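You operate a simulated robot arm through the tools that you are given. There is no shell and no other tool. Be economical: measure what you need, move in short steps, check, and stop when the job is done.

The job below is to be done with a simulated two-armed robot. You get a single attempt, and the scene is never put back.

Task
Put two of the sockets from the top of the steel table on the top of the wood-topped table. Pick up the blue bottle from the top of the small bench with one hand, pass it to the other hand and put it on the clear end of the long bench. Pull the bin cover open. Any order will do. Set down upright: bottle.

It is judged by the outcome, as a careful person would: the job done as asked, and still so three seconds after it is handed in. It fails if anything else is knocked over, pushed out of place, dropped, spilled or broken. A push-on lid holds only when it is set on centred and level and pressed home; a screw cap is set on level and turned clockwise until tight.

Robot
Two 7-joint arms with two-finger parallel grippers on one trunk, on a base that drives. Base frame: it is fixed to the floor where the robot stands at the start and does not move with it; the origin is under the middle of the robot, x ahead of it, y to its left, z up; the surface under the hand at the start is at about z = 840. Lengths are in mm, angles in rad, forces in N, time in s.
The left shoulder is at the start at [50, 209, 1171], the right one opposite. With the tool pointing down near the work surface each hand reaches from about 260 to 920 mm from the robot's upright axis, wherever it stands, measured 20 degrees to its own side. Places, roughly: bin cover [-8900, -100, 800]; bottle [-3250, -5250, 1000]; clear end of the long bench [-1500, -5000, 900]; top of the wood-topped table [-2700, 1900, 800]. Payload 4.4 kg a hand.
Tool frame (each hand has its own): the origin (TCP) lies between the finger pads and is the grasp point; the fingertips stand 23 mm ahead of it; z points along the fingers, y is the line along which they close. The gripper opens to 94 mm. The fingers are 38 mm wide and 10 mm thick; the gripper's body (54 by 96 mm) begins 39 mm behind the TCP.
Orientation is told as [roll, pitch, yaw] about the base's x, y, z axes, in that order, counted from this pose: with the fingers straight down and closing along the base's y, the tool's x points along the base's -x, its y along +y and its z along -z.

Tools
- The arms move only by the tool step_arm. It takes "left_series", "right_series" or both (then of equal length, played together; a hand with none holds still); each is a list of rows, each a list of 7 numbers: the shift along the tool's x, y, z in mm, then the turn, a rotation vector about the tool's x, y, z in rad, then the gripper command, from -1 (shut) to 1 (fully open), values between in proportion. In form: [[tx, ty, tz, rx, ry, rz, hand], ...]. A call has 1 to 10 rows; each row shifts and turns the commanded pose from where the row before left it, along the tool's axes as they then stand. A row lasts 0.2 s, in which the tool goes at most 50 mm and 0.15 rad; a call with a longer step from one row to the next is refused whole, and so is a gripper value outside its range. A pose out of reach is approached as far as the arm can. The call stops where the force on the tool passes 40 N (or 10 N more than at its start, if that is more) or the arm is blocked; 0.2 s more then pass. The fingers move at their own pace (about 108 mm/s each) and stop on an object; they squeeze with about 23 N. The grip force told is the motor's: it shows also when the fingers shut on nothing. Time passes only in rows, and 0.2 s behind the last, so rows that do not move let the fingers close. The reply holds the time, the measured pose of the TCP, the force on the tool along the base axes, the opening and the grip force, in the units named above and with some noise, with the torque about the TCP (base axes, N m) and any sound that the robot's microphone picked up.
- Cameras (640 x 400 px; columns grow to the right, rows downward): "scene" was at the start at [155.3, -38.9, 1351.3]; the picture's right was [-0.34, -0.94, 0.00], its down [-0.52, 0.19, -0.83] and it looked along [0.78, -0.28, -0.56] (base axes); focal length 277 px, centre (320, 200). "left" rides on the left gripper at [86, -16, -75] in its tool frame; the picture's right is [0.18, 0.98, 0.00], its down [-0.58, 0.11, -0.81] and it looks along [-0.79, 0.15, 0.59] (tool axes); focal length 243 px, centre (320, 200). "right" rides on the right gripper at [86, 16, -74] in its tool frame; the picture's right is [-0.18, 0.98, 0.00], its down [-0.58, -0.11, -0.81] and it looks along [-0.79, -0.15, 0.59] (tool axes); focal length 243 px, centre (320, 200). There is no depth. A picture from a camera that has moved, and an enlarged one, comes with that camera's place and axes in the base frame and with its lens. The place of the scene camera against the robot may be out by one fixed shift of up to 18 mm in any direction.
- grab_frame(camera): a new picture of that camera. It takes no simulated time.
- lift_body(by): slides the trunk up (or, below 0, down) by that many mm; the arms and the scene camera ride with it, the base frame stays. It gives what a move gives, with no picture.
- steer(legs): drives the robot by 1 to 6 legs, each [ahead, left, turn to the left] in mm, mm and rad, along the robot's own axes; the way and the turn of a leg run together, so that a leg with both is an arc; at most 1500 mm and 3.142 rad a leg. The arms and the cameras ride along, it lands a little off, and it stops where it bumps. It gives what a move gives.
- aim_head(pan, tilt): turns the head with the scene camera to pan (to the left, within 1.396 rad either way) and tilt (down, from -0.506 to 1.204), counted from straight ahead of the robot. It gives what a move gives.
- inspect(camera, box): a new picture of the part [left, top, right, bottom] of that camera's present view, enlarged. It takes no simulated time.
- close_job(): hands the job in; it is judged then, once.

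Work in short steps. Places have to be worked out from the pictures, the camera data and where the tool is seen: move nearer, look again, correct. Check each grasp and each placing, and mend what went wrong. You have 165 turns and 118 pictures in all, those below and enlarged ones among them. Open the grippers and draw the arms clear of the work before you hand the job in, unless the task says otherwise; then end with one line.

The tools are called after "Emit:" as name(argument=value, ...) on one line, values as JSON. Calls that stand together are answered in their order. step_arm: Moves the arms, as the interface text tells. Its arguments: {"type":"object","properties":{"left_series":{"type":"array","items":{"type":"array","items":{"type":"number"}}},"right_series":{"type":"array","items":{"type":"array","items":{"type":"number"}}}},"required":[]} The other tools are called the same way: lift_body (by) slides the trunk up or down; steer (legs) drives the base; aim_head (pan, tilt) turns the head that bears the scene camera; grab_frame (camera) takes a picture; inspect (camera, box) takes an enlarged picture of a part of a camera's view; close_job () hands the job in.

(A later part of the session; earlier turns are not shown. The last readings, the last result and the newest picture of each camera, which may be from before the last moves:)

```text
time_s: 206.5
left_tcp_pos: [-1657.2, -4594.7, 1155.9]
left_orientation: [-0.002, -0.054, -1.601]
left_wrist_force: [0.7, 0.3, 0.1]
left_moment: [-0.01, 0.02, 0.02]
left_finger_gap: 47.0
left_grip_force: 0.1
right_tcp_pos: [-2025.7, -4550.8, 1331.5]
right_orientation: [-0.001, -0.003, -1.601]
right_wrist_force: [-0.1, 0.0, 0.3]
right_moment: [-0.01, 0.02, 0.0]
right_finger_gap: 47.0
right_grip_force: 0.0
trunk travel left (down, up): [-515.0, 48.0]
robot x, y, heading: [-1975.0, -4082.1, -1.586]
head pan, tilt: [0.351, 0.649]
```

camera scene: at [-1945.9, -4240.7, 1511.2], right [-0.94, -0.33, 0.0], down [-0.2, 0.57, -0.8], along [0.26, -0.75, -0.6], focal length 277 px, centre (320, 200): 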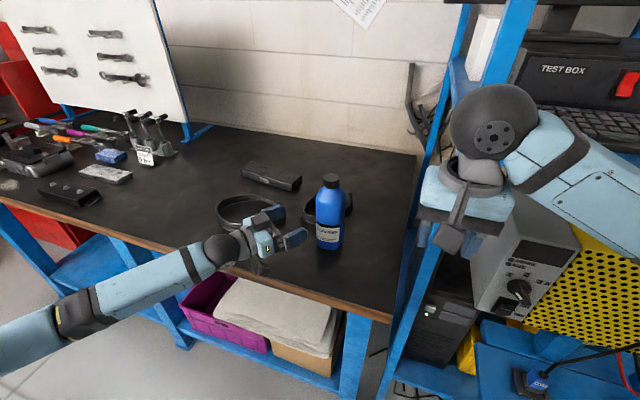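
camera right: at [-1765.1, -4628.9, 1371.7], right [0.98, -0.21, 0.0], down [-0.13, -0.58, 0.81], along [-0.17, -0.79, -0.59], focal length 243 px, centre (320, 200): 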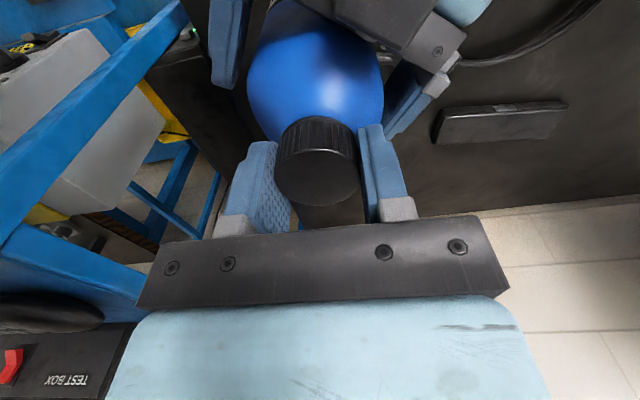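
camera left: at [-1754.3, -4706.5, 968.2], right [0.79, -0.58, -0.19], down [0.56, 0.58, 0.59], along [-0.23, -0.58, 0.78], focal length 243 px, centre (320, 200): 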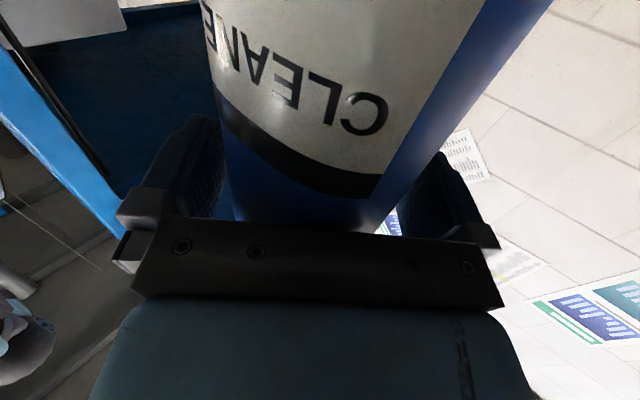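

Arms are tucked enough. I'll retrace the known-clear route: strafe left to x≈−545, then reverse up the aisle to y≈100.

Emit:
steer(legs=[[0, 1430, 0], [-1450, 0, 0], [-1450, 0, 0], [-1300, 0, 0]])

Emit:
steer(legs=[[0, 0, -1.57]])

Emit:
aim_head(pan=0.0, tilt=0.25)

Emit:
grab_frame(camera="scene")

```text
time_s: 239.1
left_tcp_pos: [-59.1, -433.2, 1157.0]
left_orientation: [-0.002, -0.057, -1.605]
left_wrist_force: [0.1, 0.1, 0.1]
left_moment: [0.0, -0.03, 0.02]
left_finger_gap: 46.7
left_grip_force: 0.1
right_tcp_pos: [-429.5, -389.4, 1331.7]
right_orientation: [0.001, -0.005, -1.603]
right_wrist_force: [-0.1, 0.1, 0.4]
right_moment: [-0.01, 0.0, -0.02]
right_finger_gap: 46.9
right_grip_force: 0.2
trunk travel left (down, up): [-515.0, 48.0]
robot x, y, heading: [-377.8, 77.2, -1.59]
head pan, tilt: [0.351, 0.649]
```

```text
time_s: 243.4
left_tcp_pos: [-891.8, -238.5, 1155.7]
left_orientation: [-0.002, -0.057, 3.101]
left_wrist_force: [-0.3, 0.2, -0.7]
left_moment: [-0.02, 0.01, 0.02]
left_finger_gap: 47.1
left_grip_force: 0.1
right_tcp_pos: [-844.4, 130.0, 1332.3]
right_orientation: [0.002, -0.003, 3.101]
right_wrist_force: [0.3, -1.0, -0.1]
right_moment: [-0.03, 0.03, -0.04]
right_finger_gap: 46.9
right_grip_force: 0.1
trunk travel left (down, up): [-515.0, 48.0]
robot x, y, heading: [-382.2, 78.0, 3.11]
head pan, tilt: [0.351, 0.649]
```

```text
time_s: 244.2
left_tcp_pos: [-892.0, -237.5, 1156.8]
left_orientation: [-0.001, -0.057, 3.1]
left_wrist_force: [0.6, -1.2, -0.1]
left_moment: [0.01, 0.0, -0.02]
left_finger_gap: 46.9
left_grip_force: 0.0
right_tcp_pos: [-844.1, 129.8, 1332.6]
right_orientation: [0.0, -0.003, 3.1]
right_wrist_force: [-0.4, -0.7, 0.5]
right_moment: [0.02, 0.0, 0.0]
right_finger_gap: 47.0
right_grip_force: 0.1
trunk travel left (down, up): [-515.0, 48.0]
robot x, y, heading: [-381.8, 79.1, 3.114]
head pan, tilt: [0.0, 0.25]
```

```text
38 pictures are left
camera scene: at [-535.1, 72.9, 1647.4], right [0.03, 1.0, 0.0], down [0.25, -0.01, -0.97], along [-0.97, 0.02, -0.25], focal length 277 px, centre (320, 200)
```

scene: 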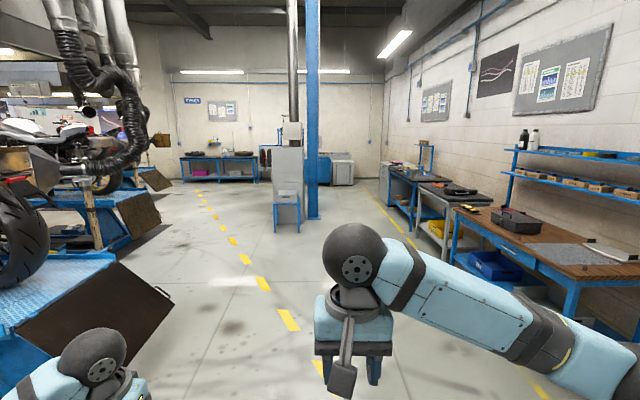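

The bin should be behind the grey cabinet at the far end. I'll enlarge that part.

Emit:
inspect(camera="scene", box=[230, 110, 390, 240])

```text
3.08 times, centred on (310, 175) of scene
camera zoom: at [-535.1, 72.9, 1647.4], right [0.03, 1.0, 0.0], down [0.25, -0.01, -0.97], along [-0.97, 0.02, -0.25], focal length 851 px, centre (351, 277)
```

zoom: 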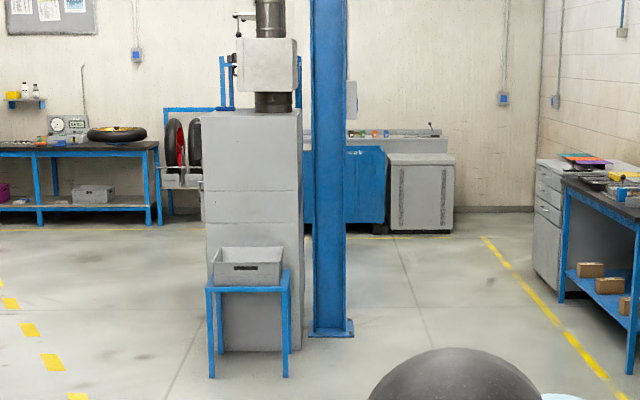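

The corridor right of the pillar is clear (y≈200…1400). I'll drive along y≈750 to about x −6700 and look.

Emit:
steer(legs=[[1350, -600, 0.02], [1500, 0, 0], [1500, 0, 0], [1450, 0, 0], [500, 0, 0]])

Emit:
aim_head(pan=0.2, tilt=0.35)

Emit:
grab_frame(camera="scene")

```text
time_s: 268.7
left_tcp_pos: [-5771.3, 417.9, 1151.1]
left_orientation: [0.002, -0.037, -3.134]
left_wrist_force: [0.7, -0.5, 0.0]
left_moment: [0.0, 0.03, -0.05]
left_finger_gap: 47.3
left_grip_force: 0.2
right_tcp_pos: [-5746.9, 790.2, 1336.0]
right_orientation: [0.003, -0.01, -3.136]
right_wrist_force: [-0.5, 0.1, -0.3]
right_moment: [-0.05, -0.05, -0.02]
right_finger_gap: 47.1
right_grip_force: 0.0
trunk travel left (down, up): [-515.0, 48.0]
robot x, y, heading: [-5285.8, 752.2, -3.119]
head pan, tilt: [0.0, 0.25]
stopped in leg 4: the robot was blocked; the commanded pose is now the measured one
```

```text
time_s: 269.5
left_tcp_pos: [-5770.2, 418.3, 1153.9]
left_orientation: [0.0, -0.046, -3.137]
left_wrist_force: [0.4, 0.8, -0.1]
left_moment: [-0.01, 0.02, 0.01]
left_finger_gap: 46.8
left_grip_force: 0.0
right_tcp_pos: [-5742.9, 790.2, 1337.2]
right_orientation: [0.004, -0.013, -3.139]
right_wrist_force: [0.6, -0.4, 0.7]
right_moment: [0.02, -0.01, 0.03]
right_finger_gap: 46.8
right_grip_force: 0.0
trunk travel left (down, up): [-515.0, 48.0]
robot x, y, heading: [-5287.1, 751.7, -3.124]
head pan, tilt: [0.201, 0.351]
```

```text
36 pictures are left
camera scene: at [-5425.2, 727.7, 1640.1], right [-0.22, 0.98, 0.0], down [0.32, 0.07, -0.94], along [-0.92, -0.2, -0.33], focal length 277 px, centre (320, 200)
```

scene: 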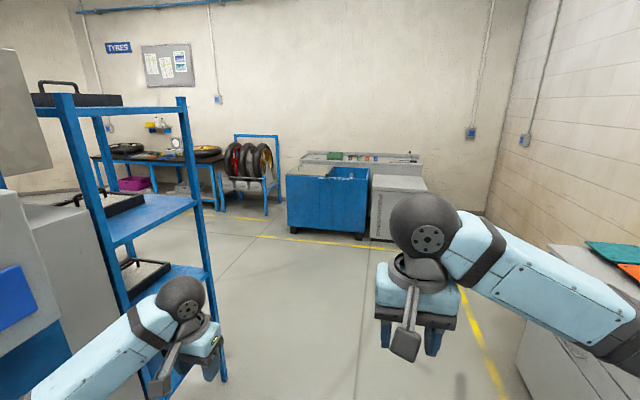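

The drive was blocked near the pillar. I'll look left to see what the robot touched.

Emit:
aim_head(pan=1.1, tilt=0.5)

Emit:
grab_frame(camera="scene")

Emit:
aim_head(pan=-0.9, tilt=0.6)

Emit:
grab_frame(camera="scene")

```text
time_s: 270.7
left_tcp_pos: [-5770.2, 418.3, 1154.4]
left_orientation: [-0.002, -0.046, -3.138]
left_wrist_force: [-0.2, -0.9, -1.2]
left_moment: [0.01, -0.03, -0.05]
left_finger_gap: 47.0
left_grip_force: 0.0
right_tcp_pos: [-5743.0, 790.6, 1338.6]
right_orientation: [0.004, -0.016, -3.141]
right_wrist_force: [-1.0, 0.0, 0.7]
right_moment: [0.03, 0.0, -0.01]
right_finger_gap: 47.1
right_grip_force: 0.1
trunk travel left (down, up): [-515.0, 48.0]
robot x, y, heading: [-5287.2, 751.9, -3.128]
head pan, tilt: [1.1, 0.499]
```

```text
35 pictures are left
camera scene: at [-5374.1, 665.7, 1625.9], right [-0.9, 0.44, 0.01], down [0.2, 0.43, -0.88], along [-0.39, -0.79, -0.47], focal length 277 px, centre (320, 200)
```

scene: 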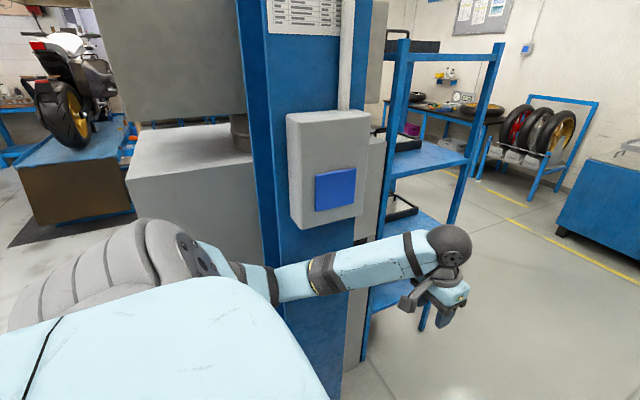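

```text
time_s: 272.6
left_tcp_pos: [-5770.7, 418.0, 1153.2]
left_orientation: [-0.002, -0.044, -3.137]
left_wrist_force: [1.0, -0.4, 0.0]
left_moment: [0.01, 0.02, 0.0]
left_finger_gap: 47.1
left_grip_force: 0.0
right_tcp_pos: [-5742.9, 790.3, 1336.8]
right_orientation: [0.001, -0.017, -3.141]
right_wrist_force: [0.2, -0.5, -0.7]
right_moment: [-0.04, -0.03, 0.01]
right_finger_gap: 47.0
right_grip_force: 0.1
trunk travel left (down, up): [-515.0, 48.0]
robot x, y, heading: [-5288.2, 754.9, -3.124]
head pan, tilt: [-0.901, 0.6]
```

```text
34 pictures are left
camera scene: at [-5390.5, 815.6, 1616.5], right [0.77, 0.63, -0.01], down [0.35, -0.44, -0.83], along [-0.53, 0.64, -0.56], focal length 277 px, centre (320, 200)
```

scene: 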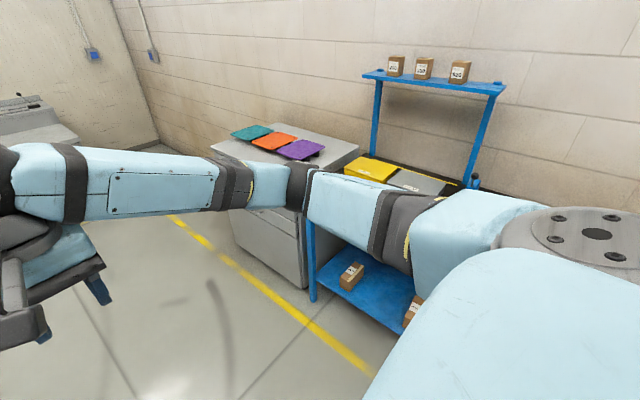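

The left forearm met the pillar (fixed). I'll back 80 mm, shift right 220 mm and go on toward the bin.

Emit:
steer(legs=[[-80, 0, 0], [0, -220, -0.018], [1400, 0, 0], [650, 0, 0]])

Emit:
aim_head(pan=0.2, tilt=0.4)

Emit:
grab_frame(camera="scene")

```text
time_s: 285.6
left_tcp_pos: [-7765.9, 624.3, 1146.9]
left_orientation: [-0.004, -0.033, 3.139]
left_wrist_force: [0.3, -0.3, -0.1]
left_moment: [0.0, 0.03, 0.02]
left_finger_gap: 46.8
left_grip_force: 0.0
right_tcp_pos: [-7739.1, 993.7, 1331.7]
right_orientation: [0.001, -0.002, 3.14]
right_wrist_force: [0.5, 0.0, -0.4]
right_moment: [0.01, 0.01, 0.03]
right_finger_gap: 46.8
right_grip_force: 0.1
trunk travel left (down, up): [-515.0, 48.0]
robot x, y, heading: [-7270.7, 957.6, -3.127]
head pan, tilt: [-0.901, 0.6]
```

```text
time_s: 286.9
left_tcp_pos: [-7765.8, 621.8, 1147.0]
left_orientation: [-0.003, -0.031, 3.14]
left_wrist_force: [0.6, -0.5, -0.1]
left_moment: [0.0, 0.01, -0.01]
left_finger_gap: 47.1
left_grip_force: 0.0
right_tcp_pos: [-7739.8, 993.0, 1332.0]
right_orientation: [0.001, -0.003, 3.141]
right_wrist_force: [-0.3, 0.4, 0.3]
right_moment: [-0.01, 0.01, -0.01]
right_finger_gap: 46.9
right_grip_force: 0.0
trunk travel left (down, up): [-515.0, 48.0]
robot x, y, heading: [-7271.3, 962.2, -3.13]
head pan, tilt: [0.201, 0.4]
```

```text
33 pictures are left
camera scene: at [-7425.0, 929.2, 1633.5], right [-0.21, 0.98, 0.0], down [0.38, 0.08, -0.92], along [-0.9, -0.2, -0.39], focal length 277 px, centre (320, 200)
```

scene: 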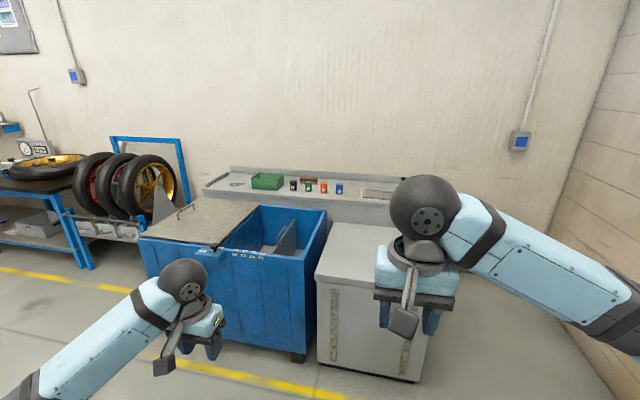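

Emit:
inspect(camera="scene", box=[120, 150, 410, 350])

```text
2.00 times, centred on (265, 250) of scene
camera zoom: at [-7425.0, 929.2, 1633.5], right [-0.21, 0.98, 0.0], down [0.38, 0.08, -0.92], along [-0.9, -0.2, -0.39], focal length 553 px, centre (430, 100)
```

zoom: 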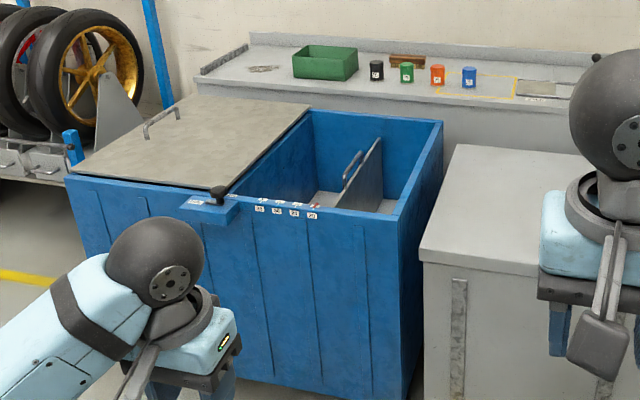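

The blue bin's cover spans about x −9200…−8580, y −430…75 with a handle near its left edge (−8892,−338). I'll move in front of it for a closer look.

Emit:
steer(legs=[[0, 1080, 0], [750, 0, -0.01]])

Emit:
aim_head(pan=0.15, tilt=0.75)

Emit:
grab_frame(camera="scene")

```text
time_s: 300.3
left_tcp_pos: [-8480.8, -477.0, 1147.0]
left_orientation: [-0.003, -0.033, -3.131]
left_wrist_force: [-0.3, -0.4, -0.4]
left_moment: [0.02, -0.01, -0.02]
left_finger_gap: 46.9
left_grip_force: 0.1
right_tcp_pos: [-8457.3, -106.3, 1331.5]
right_orientation: [0.001, -0.004, -3.131]
right_wrist_force: [0.1, -0.1, 0.5]
right_moment: [-0.03, 0.03, 0.02]
right_finger_gap: 46.7
right_grip_force: 0.1
trunk travel left (down, up): [-515.0, 48.0]
robot x, y, heading: [-7991.0, -138.8, -3.115]
head pan, tilt: [0.201, 0.4]
```

```text
time_s: 301.1
left_tcp_pos: [-8479.3, -477.0, 1147.2]
left_orientation: [-0.005, -0.034, -3.132]
left_wrist_force: [0.3, 0.2, 0.3]
left_moment: [-0.05, 0.0, -0.01]
left_finger_gap: 47.1
left_grip_force: 0.0
right_tcp_pos: [-8458.9, -107.2, 1332.9]
right_orientation: [0.0, -0.005, -3.132]
right_wrist_force: [0.1, 0.0, 0.1]
right_moment: [0.01, 0.01, 0.0]
right_finger_gap: 46.9
right_grip_force: 0.0
trunk travel left (down, up): [-515.0, 48.0]
robot x, y, heading: [-7989.4, -136.3, -3.116]
head pan, tilt: [0.15, 0.75]
```

```text
31 pictures are left
camera scene: at [-8134.3, -160.5, 1602.5], right [-0.17, 0.98, 0.0], down [0.67, 0.12, -0.73], along [-0.72, -0.13, -0.68], focal length 277 px, centre (320, 200)
```

scene: 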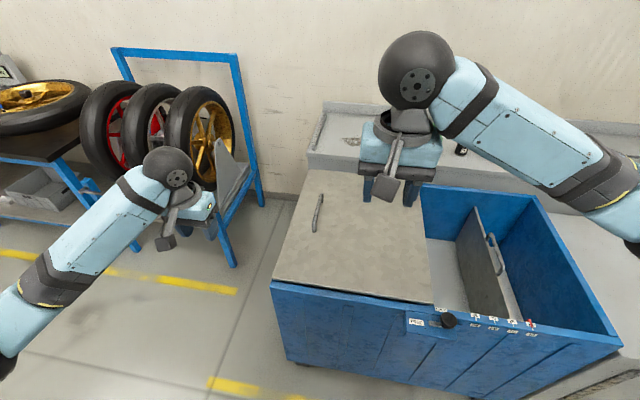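

Emit:
inspect(camera="scene", box=[260, 150, 540, 345])

Emit:
inspect(camera="scene", box=[395, 290, 545, 345])

```text
2.05 times, centred on (400, 248) of scene
camera zoom: at [-8134.3, -160.5, 1602.5], right [-0.17, 0.98, 0.0], down [0.67, 0.12, -0.73], along [-0.72, -0.13, -0.68], focal length 567 px, centre (156, 103)
```

zoom: 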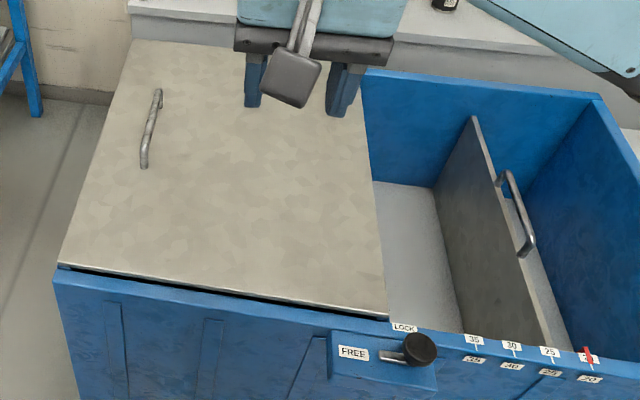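

```text
4.27 times, centred on (470, 318) of scene
camera zoom: at [-8134.3, -160.5, 1602.5], right [-0.17, 0.98, 0.0], down [0.67, 0.12, -0.73], along [-0.72, -0.13, -0.68], focal length 1180 px, centre (-320, -301)
```

zoom: 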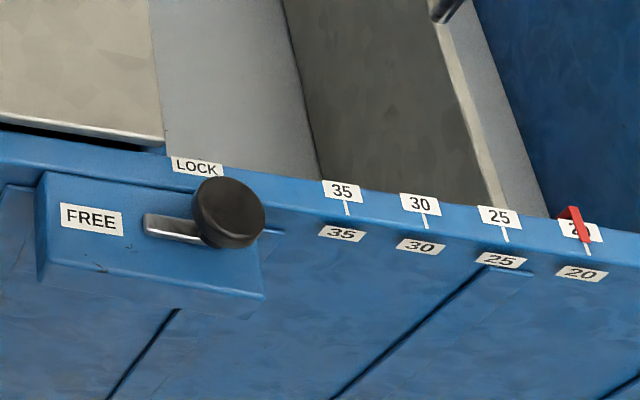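

The lid carries a bar handle near its left edge; there's also a divider with a lock lever. I'll use the wrist cameras to look for hinges or rails.

Emit:
grab_frame(camera="left")

Emit:
inspect(camera="right", box=[0, 0, 640, 200])

```text
28 pictures are left
camera left: at [-8391.3, -459.7, 1218.5], right [0.19, -0.98, -0.01], down [-0.55, -0.12, 0.82], along [-0.81, -0.15, -0.57], focal length 243 px, centre (320, 200)
```

left: 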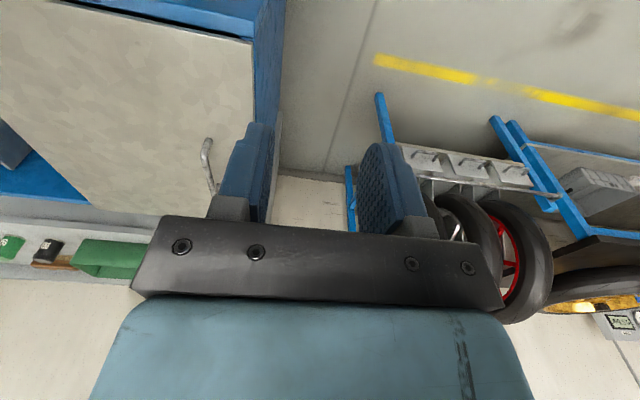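

```text
1.00 times, centred on (320, 100) of right (not enlarged: the box is as wide or as high as the picture)
camera zoom: at [-8369.3, -123.1, 1406.7], right [-0.17, -0.98, 0.0], down [-0.58, 0.1, 0.81], along [-0.8, 0.14, -0.59], focal length 243 px, centre (320, 300)
```

zoom: 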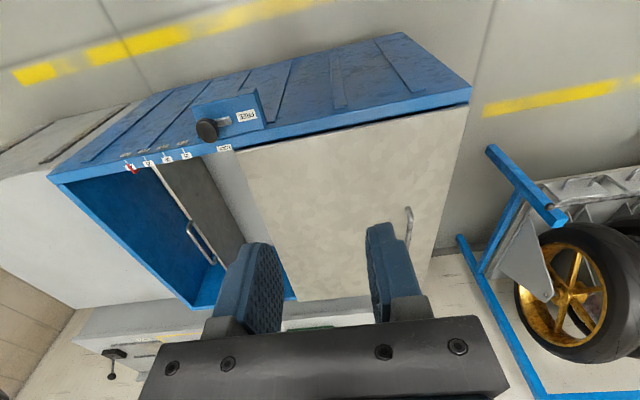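

Emit:
inspect(camera="left", box=[40, 0, 300, 160])

Emit:
inspect(camera="right", box=[180, 30, 480, 220])

```text
2.46 times, centred on (170, 80) of left
camera zoom: at [-8391.3, -459.7, 1218.5], right [0.19, -0.98, -0.01], down [-0.55, -0.12, 0.82], along [-0.81, -0.15, -0.57], focal length 597 px, centre (689, 495)
```

zoom: 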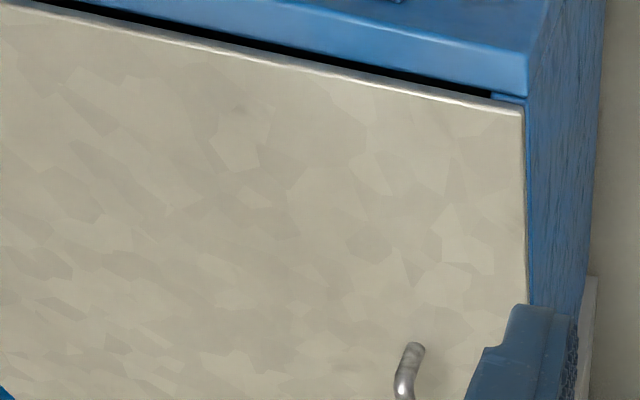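

```text
2.11 times, centred on (330, 125) of right
camera zoom: at [-8369.3, -123.1, 1406.7], right [-0.17, -0.98, 0.0], down [-0.58, 0.1, 0.81], along [-0.8, 0.14, -0.59], focal length 511 px, centre (299, 358)
```

zoom: 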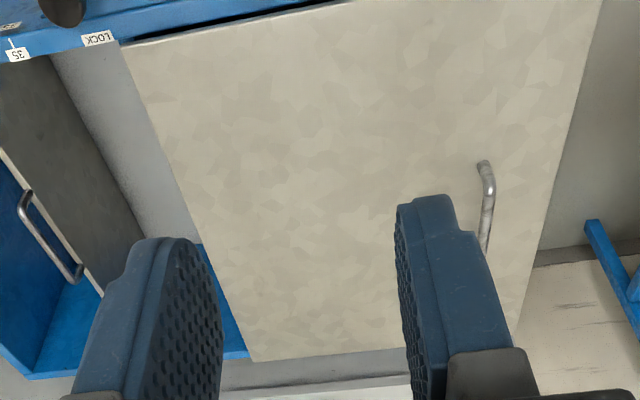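

The handle bar spans x −8985…−8788 at y≈−298, z≈830–850. I'll drive 235 mm closer and bring the left hand above the bar.

Emit:
steer(legs=[[235, 0, 0]])

Emit:
step_arm(left_series=[[-28, -29, 0, 0, 0.033, 0, 0], [-28, -29, 0, 0, 0, 0, 0], [-28, -29, 0, 0, 0, 0, 0], [-28, -29, 15, 0, 0, 0, 0], [-28, -29, 25, 0, 0, 0, 0], [-28, -29, 25, 0, 0, 0, 0], [0, 0, 40, 0, 0, 0, 0], [0, 0, 40, 0, 0, 0, 0], [0, 0, 30, 0, 0, 0, 0]], right_series=[[20, 20, 0, 0, 0, 0, 0], [20, 20, 0, 0, 0, 0, 0], [20, -40, 0, 0, 0, 0, 0], [20, -40, 0, 0, 0, 0, 0], [20, -40, 0, 0, 0, 0, 0], [20, -40, 0, 0, 0, 0, 0], [20, -40, 0, 0, 0, 0, 0], [0, -40, 0, 0, 0, 0, 0], [0, 0, 0, 0, 0, 0, 0]])

Emit:
grab_frame(camera="left")

```text
time_s: 302.9
left_tcp_pos: [-8704.8, -484.6, 1144.7]
left_orientation: [-0.006, -0.031, -3.131]
left_wrist_force: [-0.4, 0.5, 0.0]
left_moment: [-0.03, 0.0, 0.0]
left_finger_gap: 47.2
left_grip_force: 0.1
right_tcp_pos: [-8683.5, -112.4, 1330.8]
right_orientation: [0.0, 0.0, -3.129]
right_wrist_force: [1.0, -0.6, -0.1]
right_moment: [0.0, -0.03, 0.02]
right_finger_gap: 46.9
right_grip_force: 0.1
trunk travel left (down, up): [-515.0, 48.0]
robot x, y, heading: [-8210.6, -136.5, -3.115]
head pan, tilt: [0.15, 0.75]
stopped in leg 1: the robot was blocked; the commanded pose is now the measured one
```

```text
time_s: 304.9
left_tcp_pos: [-8873.5, -311.4, 974.1]
left_orientation: [-0.005, 0.001, -3.128]
left_wrist_force: [-0.9, -0.4, -0.1]
left_moment: [0.01, -0.01, 0.01]
left_finger_gap: 47.0
left_grip_force: 0.1
right_tcp_pos: [-8553.1, 87.1, 1332.9]
right_orientation: [0.002, -0.002, -3.128]
right_wrist_force: [0.0, -0.2, 0.0]
right_moment: [0.0, -0.02, -0.02]
right_finger_gap: 47.1
right_grip_force: 0.1
right hand out of reach, approached as far as the arm can: row 8
trunk travel left (down, up): [-515.0, 48.0]
robot x, y, heading: [-8214.2, -140.5, -3.119]
head pan, tilt: [0.15, 0.75]
```

```text
24 pictures are left
camera left: at [-8787.8, -293.8, 1049.0], right [0.2, -0.98, 0.0], down [-0.58, -0.12, 0.81], along [-0.79, -0.16, -0.59], focal length 243 px, centre (320, 200)
```

left: 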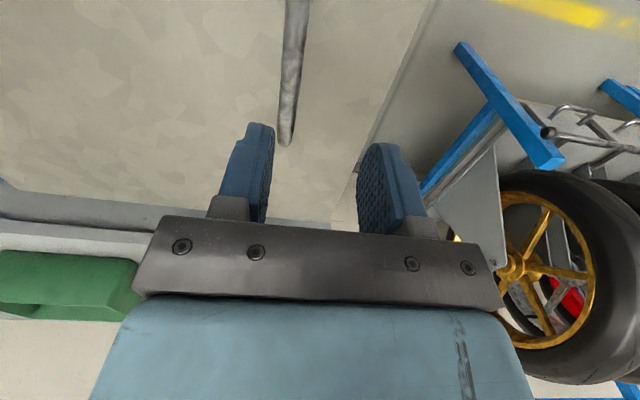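

Bar runs along x at y≈−289. I'll shift −22 mm in tool y and lower to z≈885.

Emit:
step_arm(left_series=[[-5, -22, 0, 0, 0, 0, 0], [0, 0, 40, 0, 0, 0, 0], [0, 0, 30, 0, 0, 0, 0], [0, 0, 18, 0, 0, 0, 0]])

Emit:
grab_frame(camera="left")

```text
time_s: 305.9
left_tcp_pos: [-8878.3, -288.5, 885.6]
left_orientation: [-0.003, 0.0, -3.13]
left_wrist_force: [-0.6, 0.1, 0.4]
left_moment: [0.0, -0.04, 0.0]
left_finger_gap: 47.0
left_grip_force: 0.1
right_tcp_pos: [-8552.7, 87.9, 1332.6]
right_orientation: [0.0, -0.002, -3.13]
right_wrist_force: [1.4, 0.4, 0.5]
right_moment: [-0.01, -0.05, 0.0]
right_finger_gap: 46.9
right_grip_force: 0.1
trunk travel left (down, up): [-515.0, 48.0]
robot x, y, heading: [-8209.7, -142.7, -3.105]
head pan, tilt: [0.15, 0.75]
```

```text
23 pictures are left
camera left: at [-8792.2, -270.5, 960.8], right [0.2, -0.98, 0.0], down [-0.58, -0.12, 0.81], along [-0.79, -0.16, -0.59], focal length 243 px, centre (320, 200)
```

left: 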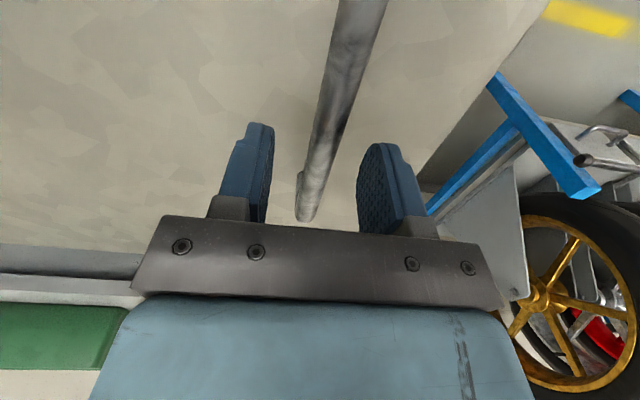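

The bar is centred between the fingertips. Lower ~36 mm with force watch, then close.

Emit:
step_arm(left_series=[[0, 0, 15, 0, 0, 0, 0], [0, 0, 12, 0, 0, 0, 0], [0, 0, 8, 0, 0, 0, 0]])

Emit:
step_arm(left_series=[[0, 0, 0, 0, 0, 0, -0.5], [0, 0, 0, 0, 0, 0, -1], [0, 0, 0, 0, 0, 0, -1]])

Emit:
grab_frame(camera="left")

```text
time_s: 306.7
left_tcp_pos: [-8877.3, -288.9, 849.5]
left_orientation: [-0.002, -0.002, -3.129]
left_wrist_force: [-0.6, -0.1, -0.2]
left_moment: [0.01, 0.0, 0.0]
left_finger_gap: 46.9
left_grip_force: 0.0
right_tcp_pos: [-8552.2, 87.6, 1333.6]
right_orientation: [0.0, -0.001, -3.128]
right_wrist_force: [1.1, -0.2, 0.3]
right_moment: [0.0, 0.0, 0.0]
right_finger_gap: 47.0
right_grip_force: 0.0
trunk travel left (down, up): [-515.0, 48.0]
robot x, y, heading: [-8210.9, -140.5, -3.116]
head pan, tilt: [0.15, 0.75]
```

```text
time_s: 307.5
left_tcp_pos: [-8878.2, -289.7, 850.4]
left_orientation: [-0.004, -0.002, -3.131]
left_wrist_force: [-0.4, -2.9, -0.7]
left_moment: [-0.03, -0.09, -1.88]
left_finger_gap: 15.8
left_grip_force: 45.4
right_tcp_pos: [-8552.8, 87.6, 1334.3]
right_orientation: [0.0, -0.004, -3.128]
right_wrist_force: [-0.9, -0.1, -0.3]
right_moment: [0.0, 0.01, -0.03]
right_finger_gap: 47.0
right_grip_force: 0.1
trunk travel left (down, up): [-515.0, 48.0]
robot x, y, heading: [-8211.1, -141.7, -3.118]
head pan, tilt: [0.15, 0.75]
```

```text
22 pictures are left
camera left: at [-8791.3, -271.6, 925.1], right [0.19, -0.98, 0.0], down [-0.58, -0.12, 0.81], along [-0.79, -0.15, -0.59], focal length 243 px, centre (320, 200)
```

left: 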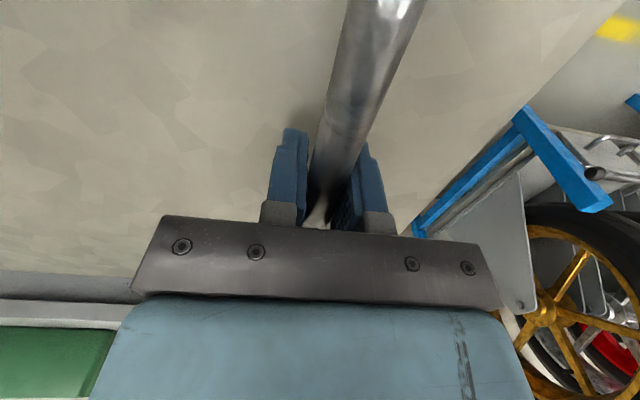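

Bar gripped (15.8 mm). I'll test gently: first a small pull to the left (−y).

Emit:
step_arm(left_series=[[0, 3, 0, 0, 0, 0, -1], [0, 3, 0, 0, 0, 0, -1], [0, 3, 0, 0, 0, 0, -1]])

```text
time_s: 308.3
left_tcp_pos: [-8878.5, -289.6, 851.1]
left_orientation: [-0.006, 0.001, -3.135]
left_wrist_force: [1.2, 35.3, -11.2]
left_moment: [-0.25, 0.75, -1.41]
left_finger_gap: 15.6
left_grip_force: 45.0
right_tcp_pos: [-8552.6, 92.9, 1332.7]
right_orientation: [0.003, -0.004, -3.131]
right_wrist_force: [0.3, -0.8, -0.3]
right_moment: [0.01, 0.03, -0.02]
right_finger_gap: 47.2
right_grip_force: 0.1
trunk travel left (down, up): [-515.0, 48.0]
robot x, y, heading: [-8211.9, -140.0, -3.12]
head pan, tilt: [0.15, 0.75]
```

Rigid to the left (35 N, no motion). Return and test to the right (+y).

Emit:
step_arm(left_series=[[0, -5, 0, 0, 0, 0, -1], [0, -4, 0, 0, 0, 0, -1], [0, -3, 0, 0, 0, 0, -1], [0, -3, 0, 0, 0, 0, -1], [0, -3, 0, 0, 0, 0, -1]])

```text
time_s: 309.5
left_tcp_pos: [-8877.7, -281.0, 850.2]
left_orientation: [-0.004, 0.0, -3.127]
left_wrist_force: [6.0, -2.1, -4.9]
left_moment: [-0.01, -0.27, -1.56]
left_finger_gap: 16.0
left_grip_force: 44.7
right_tcp_pos: [-8552.0, 87.6, 1333.0]
right_orientation: [0.0, -0.004, -3.129]
right_wrist_force: [-0.4, 0.4, 0.7]
right_moment: [-0.03, -0.01, -0.01]
right_finger_gap: 47.2
right_grip_force: 0.0
trunk travel left (down, up): [-515.0, 48.0]
robot x, y, heading: [-8212.0, -143.0, -3.113]
head pan, tilt: [0.15, 0.75]
```

The cover slides freely to the right. I'll keep sliding it, while moving the right hand out of the way.

Emit:
step_arm(left_series=[[0, -10, 0, 0, 0, 0, -1], [0, -13, 0, 0, 0, 0, -1], [0, -15, 0, 0, 0, 0, -1], [0, -15, 0, 0, 0, 0, -1], [0, -15, 0, 0, 0, 0, -1], [0, -15, 0, 0, 0, 0, -1], [0, -15, 0, 0, 0, 0, -1], [0, -15, 0, 0, 0, 0, -1], [0, -15, 0, 0, 0, 0, -1], [0, -10, 0, 0, 0, 0, -1]], right_series=[[-15, -25, 0, 0, 0, 0, 0], [-15, -25, 0, 0, 0, 0, 0], [-15, -25, 0, 0, 0, 0, 0], [-10, -25, 0, 0, 0, 0, 0], [0, -25, 0, 0, 0, 0, 0], [0, -25, 0, 0, 0, 0, 0], [0, -25, 0, 0, 0, 0, 0], [0, -25, 0, 0, 0, 0, 0], [0, -20, 0, 0, 0, 0, 0], [0, -10, 0, 0, 0, 0, 0]])

Emit:
grab_frame(camera="scene")

```text
time_s: 311.7
left_tcp_pos: [-8878.6, -141.1, 850.4]
left_orientation: [-0.003, 0.002, -3.129]
left_wrist_force: [26.2, -0.7, -12.1]
left_moment: [0.01, 0.6, -1.7]
left_finger_gap: 15.9
left_grip_force: 45.2
right_tcp_pos: [-8608.4, 315.5, 1334.4]
right_orientation: [-0.001, -0.006, -3.13]
right_wrist_force: [-0.2, -0.4, 0.8]
right_moment: [0.03, 0.02, 0.03]
right_finger_gap: 47.3
right_grip_force: 0.0
trunk travel left (down, up): [-515.0, 48.0]
robot x, y, heading: [-8212.4, -141.6, -3.112]
head pan, tilt: [0.15, 0.75]
```

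```text
21 pictures are left
camera scene: at [-8354.9, -166.5, 1602.4], right [-0.18, 0.98, 0.0], down [0.67, 0.12, -0.73], along [-0.72, -0.13, -0.68], focal length 277 px, centre (320, 200)
```

scene: 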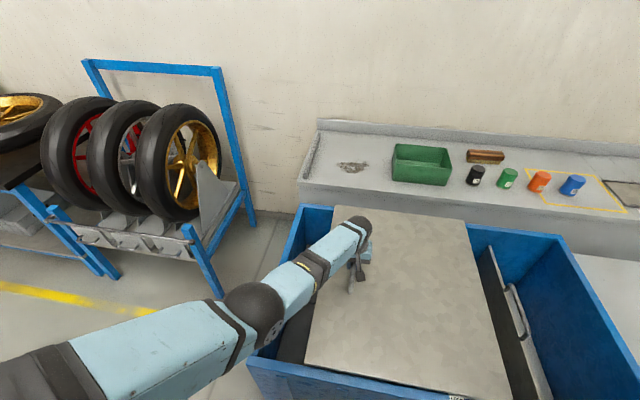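

It slides well (140 mm so far); the +x force shows a slight drift, so I'll compensate and slide 65 mm more, then check clearance to the divider.

Emit:
step_arm(left_series=[[2, -5, 0, 0, 0, 0, -1], [1, -12, 0, 0, 0, 0, -1], [0.2, -14, 0, 0, 0, 0, -1], [0.2, -14, 0, 0, 0, 0, -1], [0.2, -12, 0, 0, 0, 0, -1], [0.1, -8, 0, 0, 0, 0, -1]])

Emit:
inspect(camera="scene", box=[240, 190, 580, 400])

```text
time_s: 312.8
left_tcp_pos: [-8883.7, -114.0, 853.4]
left_orientation: [0.01, 0.002, -3.104]
left_wrist_force: [2.5, 1.6, 0.4]
left_moment: [-0.27, -0.35, -1.79]
left_finger_gap: 17.0
left_grip_force: 45.4
left hand out of reach, approached as far as the arm can: row 5
right_tcp_pos: [-8608.6, 317.9, 1335.0]
right_orientation: [0.003, -0.004, -3.129]
right_wrist_force: [-0.2, -0.1, -0.6]
right_moment: [0.0, 0.01, 0.0]
right_finger_gap: 46.9
right_grip_force: 0.0
trunk travel left (down, up): [-515.0, 48.0]
robot x, y, heading: [-8212.7, -141.2, -3.115]
head pan, tilt: [0.15, 0.75]
stopped in row 5 (left hand): the force on the tool passed its limit at 83 N (the readings are from after the stop); the commanded pose is now the measured one
```

```text
1.88 times, centred on (410, 295) of scene
camera zoom: at [-8355.6, -164.7, 1602.4], right [-0.18, 0.98, 0.0], down [0.67, 0.12, -0.73], along [-0.72, -0.13, -0.68], focal length 521 px, centre (151, 21)
```

zoom: 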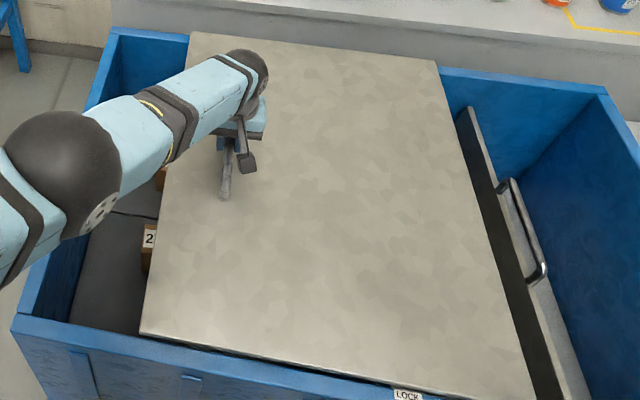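

The left arm reached its limit (cover moved ~175 mm). I'll release, clear the left hand, and continue with the right hand, which suits the rest of the stroke.

Emit:
step_arm(left_series=[[0, 0, 0, 0, 0, 0, 0], [0, 0, 0, 0, 0, 0, 0], [0, 0, -20, 0, 0, 0, 0], [0, 0, -40, 0, 0, 0, 0], [0, 0, -45, 0, 0, 0, 0], [0, 25, -40, 0, 0, 0, 0], [10, 40, -20, 0, 0, 0, 0], [20, 40, 0, 0, 0, 0, 0], [20, 40, 0, 0, 0, 0, 0], [20, 40, 0, 0, 0, 0, 0]])

Emit:
step_arm(left_series=[[30, 30, 0, 0, 0, 0, 0], [30, 30, 0, 0, 0, 0, 0], [30, 30, 0, 0, 0, 0, 0], [0, 0, 0, 0, 0, 0, 0], [0, 0, 0, 0, 0, 0, 0], [0, 0, 0, 0, 0, 0, 0], [0, 0, 0, 0, 0, 0, 0], [0, 0, 0, 0, 0, 0, 0], [0, 0, 0, 0, 0, 0, 0], [0, 0, 0, 0, 0, 0, 0]], right_series=[[0, 0, 30, 0, 0, 0, 0], [0, 0, 40, 0, 0, 0, 0], [-30, 30, 20, 0, 0, 0, 0], [-30, 38, 0, 0, 0, 0, 0], [-30, 38, 0, 0, 0, 0, 0], [-30, 38, 0, 0, 0, 0, 0], [-30, 38, 0, 0, 0, 0, 0], [-30, 38, 0, 0, 0, 0, 0], [-30, 38, 0, 0, 0, 0, 0], [-30, 38, 0, 0, 0, 0, 0]])

```text
time_s: 315.0
left_tcp_pos: [-8806.8, -296.6, 1020.3]
left_orientation: [0.002, 0.002, -3.107]
left_wrist_force: [1.0, 0.1, -0.2]
left_moment: [0.01, 0.02, 0.01]
left_finger_gap: 46.8
left_grip_force: 0.1
right_tcp_pos: [-8608.9, 314.8, 1334.8]
right_orientation: [-0.001, -0.005, -3.13]
right_wrist_force: [-0.4, -0.2, 0.0]
right_moment: [0.02, 0.0, -0.01]
right_finger_gap: 46.8
right_grip_force: 0.0
trunk travel left (down, up): [-515.0, 48.0]
robot x, y, heading: [-8213.0, -139.5, -3.117]
head pan, tilt: [0.15, 0.75]
```

```text
time_s: 317.2
left_tcp_pos: [-8712.6, -383.1, 1020.3]
left_orientation: [0.002, 0.006, -3.104]
left_wrist_force: [0.0, 0.2, 0.1]
left_moment: [0.04, 0.03, -0.02]
left_finger_gap: 47.0
left_grip_force: 0.1
right_tcp_pos: [-8847.9, 16.0, 1245.3]
right_orientation: [-0.003, -0.003, -3.128]
right_wrist_force: [-0.3, -1.0, -0.5]
right_moment: [0.02, -0.03, 0.0]
right_finger_gap: 46.9
right_grip_force: 0.0
trunk travel left (down, up): [-515.0, 48.0]
robot x, y, heading: [-8212.0, -142.7, -3.11]
head pan, tilt: [0.15, 0.75]
```

Continue the right hand to above the handle and down to z≈925.

Emit:
step_arm(right_series=[[-9, 32, 20, 0, 0, 0, 0], [-9, 32, 20, 0, 0, 0, 0], [-9, 32, 20, 0, 0, 0, 0], [-9, 33, 20, 0, 0, 0, 0], [0, 0, 45, 0, 0, 0, 0], [0, 0, 45, 0, 0, 0, 0], [0, 0, 45, 0, 0, 0, 0], [0, 0, 45, 0, 0, 0, 0], [0, 0, 40, 0, 0, 0, 0], [0, 0, 20, 0, 0, 0, 0]])

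Emit:
grab_frame(camera="right")

```text
time_s: 319.4
left_tcp_pos: [-8712.2, -381.7, 1020.4]
left_orientation: [0.004, 0.004, -3.104]
left_wrist_force: [-0.3, 0.3, -0.7]
left_moment: [0.0, 0.04, -0.03]
left_finger_gap: 47.3
left_grip_force: 0.1
right_tcp_pos: [-8881.0, -113.3, 925.2]
right_orientation: [0.0, -0.002, -3.13]
right_wrist_force: [-0.2, -0.3, -0.4]
right_moment: [-0.02, 0.02, -0.01]
right_finger_gap: 47.1
right_grip_force: 0.1
trunk travel left (down, up): [-515.0, 48.0]
robot x, y, heading: [-8209.4, -140.7, -3.114]
head pan, tilt: [0.15, 0.75]
```

```text
19 pictures are left
camera right: at [-8792.5, -129.4, 999.5], right [-0.17, -0.99, 0.0], down [-0.58, 0.1, 0.81], along [-0.8, 0.14, -0.59], focal length 243 px, centre (320, 200)
```

right: 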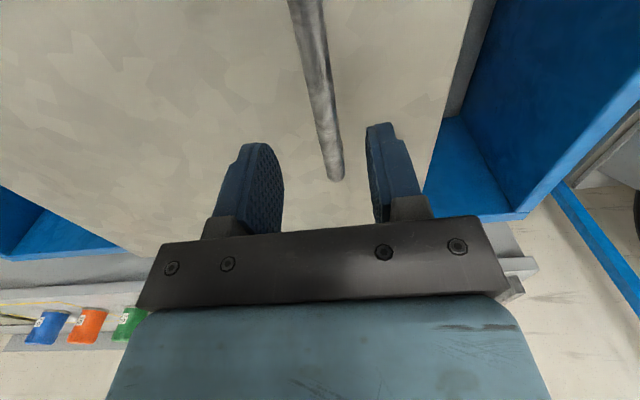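

Aligned with the bar. Lower to z≈850 and grip.

Emit:
step_arm(right_series=[[0, 0, 25, 0, 0, 0, 0], [0, 0, 25, 0, 0, 0, 0], [0, 0, 15, 0, 0, 0, 0], [0, 0, 10, 0, 0, 0, 0], [0, 0, 0, 0, 0, 0, -0.5], [0, 0, 0, 0, 0, 0, -1], [0, 0, 0, 0, 0, 0, -1]])

Emit:
step_arm(right_series=[[0, -4, 0, 0, 0, 0, -1], [0, -5, 0, 0, 0, 0, -1], [0.1, -6, 0, 0, 0, 0, -1], [0.1, -6, 0, 0, 0, 0, -1]])

```text
time_s: 321.0
left_tcp_pos: [-8712.3, -380.7, 1020.7]
left_orientation: [0.003, 0.003, -3.105]
left_wrist_force: [-0.4, -0.3, 0.1]
left_moment: [0.01, 0.0, 0.0]
left_finger_gap: 46.8
left_grip_force: 0.0
right_tcp_pos: [-8881.5, -112.3, 849.6]
right_orientation: [0.0, -0.004, -3.131]
right_wrist_force: [-0.9, -3.3, -1.3]
right_moment: [0.03, 0.24, -1.86]
right_finger_gap: 16.1
right_grip_force: 44.6
trunk travel left (down, up): [-515.0, 48.0]
robot x, y, heading: [-8215.6, -141.2, -3.118]
head pan, tilt: [0.15, 0.75]
```

```text
time_s: 322.0
left_tcp_pos: [-8713.1, -381.5, 1019.9]
left_orientation: [0.003, 0.006, -3.105]
left_wrist_force: [0.0, 0.5, -0.4]
left_moment: [0.02, -0.01, 0.01]
left_finger_gap: 47.1
left_grip_force: 0.1
right_tcp_pos: [-8882.5, -90.4, 849.3]
right_orientation: [0.0, -0.002, -3.13]
right_wrist_force: [-2.2, -2.3, -10.2]
right_moment: [0.11, 0.86, -1.74]
right_finger_gap: 15.9
right_grip_force: 45.2
trunk travel left (down, up): [-515.0, 48.0]
robot x, y, heading: [-8211.7, -143.2, -3.114]
head pan, tilt: [0.15, 0.75]
```

It slides on freely. I'll check the clearance at the divider before going further.

Emit:
inspect(camera="scene", box=[400, 200, 640, 400])

```text
2.00 times, centred on (520, 300) of scene
camera zoom: at [-8358.0, -166.6, 1602.1], right [-0.18, 0.98, 0.0], down [0.67, 0.12, -0.73], along [-0.72, -0.13, -0.68], focal length 553 px, centre (-80, 0)
```

zoom: 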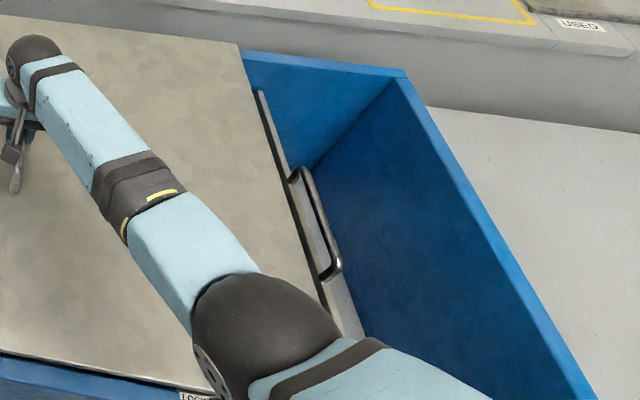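

The divider top is below the cover plane, so I continue sliding in moderate steps.

Emit:
step_arm(right_series=[[0.1, -10, 0, 0, 0, 0, -1], [0.1, -12, 0, 0, 0, 0, -1], [0.1, -12, 0, 0, 0, 0, -1], [0.1, -12, 0, 0, 0, 0, -1], [0.1, -12, 0, 0, 0, 0, -1], [0.1, -12, 0, 0, 0, 0, -1], [0.1, -12, 0, 0, 0, 0, -1], [0.1, -10, 0, 0, 0, 0, -1]])

Emit:
grab_frame(camera="scene")

```text
time_s: 323.8
left_tcp_pos: [-8711.3, -381.1, 1021.8]
left_orientation: [0.003, 0.003, -3.105]
left_wrist_force: [0.3, 0.2, 0.2]
left_moment: [0.01, 0.01, 0.01]
left_finger_gap: 46.7
left_grip_force: 0.1
right_tcp_pos: [-8882.4, 1.1, 850.2]
right_orientation: [-0.001, -0.002, -3.129]
right_wrist_force: [10.6, -0.5, -12.0]
right_moment: [-0.06, -0.46, -1.68]
right_finger_gap: 15.9
right_grip_force: 45.0
trunk travel left (down, up): [-515.0, 48.0]
robot x, y, heading: [-8212.8, -139.7, -3.116]
head pan, tilt: [0.15, 0.75]
```

```text
17 pictures are left
camera scene: at [-8356.8, -166.2, 1602.3], right [-0.18, 0.98, 0.0], down [0.67, 0.12, -0.73], along [-0.72, -0.13, -0.68], focal length 277 px, centre (320, 200)
```

scene: 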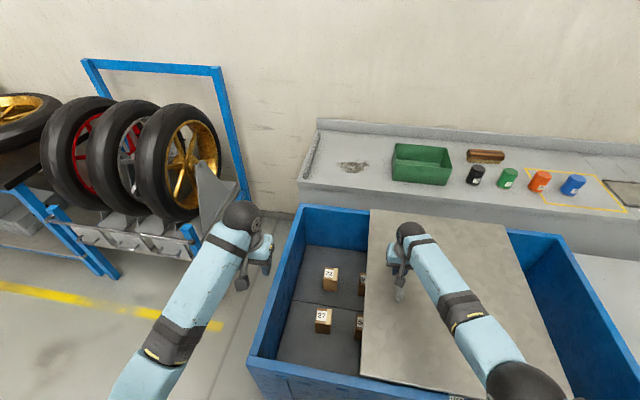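

290 mm open now. Continue toward the end of travel.

Emit:
step_arm(right_series=[[0.5, -10, 0, 0, 0, 0, -1], [0.2, -13, 0, 0, 0, 0, -1], [0.2, -13, 0, 0, 0, 0, -1], [0.2, -13, 0, 0, 0, 0, -1], [0.2, -13, 0, 0, 0, 0, -1], [0.2, -13, 0, 0, 0, 0, -1], [0.2, -13, 0, 0, 0, 0, -1], [0.2, -13, 0, 0, 0, 0, -1], [0.2, -13, 0, 0, 0, 0, -1], [0.2, -10, 0, 0, 0, 0, -1]])

```text
time_s: 326.0
left_tcp_pos: [-8712.6, -382.8, 1021.3]
left_orientation: [0.004, 0.002, -3.104]
left_wrist_force: [-0.3, 0.6, 0.3]
left_moment: [0.0, 0.01, -0.01]
left_finger_gap: 47.0
left_grip_force: 0.1
right_tcp_pos: [-8882.0, 126.4, 849.9]
right_orientation: [0.0, -0.003, -3.132]
right_wrist_force: [1.4, -1.1, -8.9]
right_moment: [0.01, 0.86, -1.74]
right_finger_gap: 15.5
right_grip_force: 45.6
trunk travel left (down, up): [-515.0, 48.0]
robot x, y, heading: [-8209.9, -137.2, -3.113]
head pan, tilt: [0.15, 0.75]
```

Emit:
step_arm(right_series=[[0.2, -10, 0, 0, 0, 0, -1], [0.2, -12, 0, 0, 0, 0, -1], [0.2, -12, 0, 0, 0, 0, -1], [0.2, -12, 0, 0, 0, 0, -1], [0.2, -10, 0, 0, 0, 0, -1]])

Emit:
grab_frame(camera="scene")

```text
time_s: 327.4
left_tcp_pos: [-8711.0, -383.7, 1021.2]
left_orientation: [0.006, 0.004, -3.102]
left_wrist_force: [1.3, 0.9, -0.3]
left_moment: [-0.02, 0.0, 0.04]
left_finger_gap: 47.0
left_grip_force: 0.0
right_tcp_pos: [-8882.8, 170.8, 848.4]
right_orientation: [0.011, 0.0, -3.123]
right_wrist_force: [-4.5, -11.6, -0.9]
right_moment: [0.18, -1.07, -1.87]
right_finger_gap: 16.4
right_grip_force: 45.0
trunk travel left (down, up): [-515.0, 48.0]
robot x, y, heading: [-8206.5, -141.6, -3.106]
head pan, tilt: [0.15, 0.75]
stopped in row 5 (right hand): the force on the tool passed its limit at 42 N (the readings are from after the stop); the commanded pose is now the measured one
```

```text
16 pictures are left
camera scene: at [-8356.6, -167.0, 1602.7], right [-0.18, 0.98, 0.0], down [0.67, 0.12, -0.73], along [-0.72, -0.13, -0.68], focal length 277 px, centre (320, 200)
```

scene: 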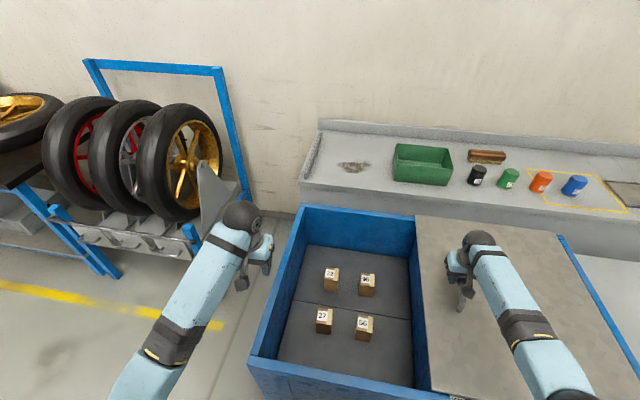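

The cover hit its end stop (~460 mm); the compartment is fully open. I'll release the handle and lift and withdraw both arms.

Emit:
step_arm(right_series=[[0, 0, 0, 0, 0, 0, 0], [0, 0, 0, 0, 0, 0, 0], [0, 0, -20, 0, 0, 0, 0], [0, 0, -40, 0, 0, 0, 0], [0, 0, -45, 0, 0, 0, 0], [0, 0, -45, 0, 0, 0, 0], [0, 0, -45, 0, 0, 0, 0], [30, 0, -30, 0, 0, 0, 0], [45, 0, 0, 0, 0, 0, 0], [45, 0, 0, 0, 0, 0, 0]], left_series=[[0, 0, 0, 0, 0, 0, 0], [0, 0, 0, 0, 0, 0, 0], [0, 0, -20, 0, 0, 0, 0], [0, 0, -40, 0, 0, 0, 0], [0, 0, -45, 0, 0, 0, 0], [0, 0, -45, 0, 0, 0, 0], [0, 0, 0, 0, 0, 0, 0], [20, 0, 0, 0, 0, 0, 0], [20, 0, 0, 0, 0, 0, 0], [0, 0, 0, 0, 0, 0, 0]])

Emit:
steer(legs=[[-300, 0, 0]])

Emit:
grab_frame(camera="scene")

```text
time_s: 329.6
left_tcp_pos: [-8670.1, -381.0, 1171.5]
left_orientation: [0.006, 0.003, -3.102]
left_wrist_force: [0.0, 0.2, 1.0]
left_moment: [-0.01, 0.04, -0.01]
left_finger_gap: 46.9
left_grip_force: 0.1
right_tcp_pos: [-8761.2, 176.5, 1075.3]
right_orientation: [0.007, -0.004, -3.122]
right_wrist_force: [0.0, -0.5, 0.5]
right_moment: [-0.04, 0.07, -0.04]
right_finger_gap: 47.0
right_grip_force: 0.0
trunk travel left (down, up): [-515.0, 48.0]
robot x, y, heading: [-8212.8, -140.7, -3.115]
head pan, tilt: [0.15, 0.75]
```

```text
time_s: 331.6
left_tcp_pos: [-8377.0, -371.9, 1170.2]
left_orientation: [0.005, 0.004, -3.107]
left_wrist_force: [0.3, 1.1, 0.4]
left_moment: [0.0, 0.01, -0.01]
left_finger_gap: 47.1
left_grip_force: 0.1
right_tcp_pos: [-8465.9, 186.3, 1074.2]
right_orientation: [0.008, -0.002, -3.127]
right_wrist_force: [0.2, -0.6, -0.7]
right_moment: [0.01, -0.01, -0.03]
right_finger_gap: 47.0
right_grip_force: 0.0
trunk travel left (down, up): [-515.0, 48.0]
robot x, y, heading: [-7919.7, -133.3, -3.118]
head pan, tilt: [0.15, 0.75]
```

```text
15 pictures are left
camera scene: at [-8061.0, -159.1, 1602.3], right [-0.17, 0.98, 0.0], down [0.67, 0.12, -0.73], along [-0.72, -0.13, -0.68], focal length 277 px, centre (320, 200)
```

scene: 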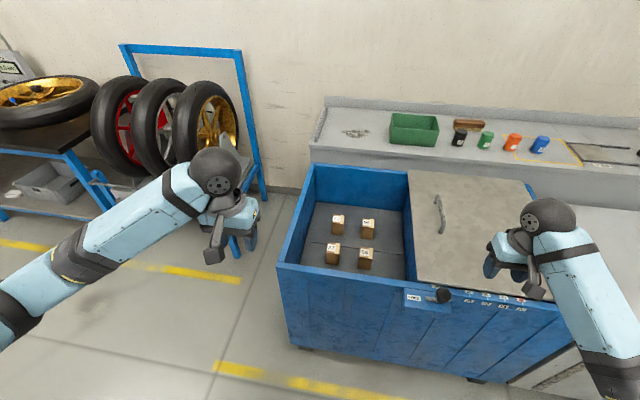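

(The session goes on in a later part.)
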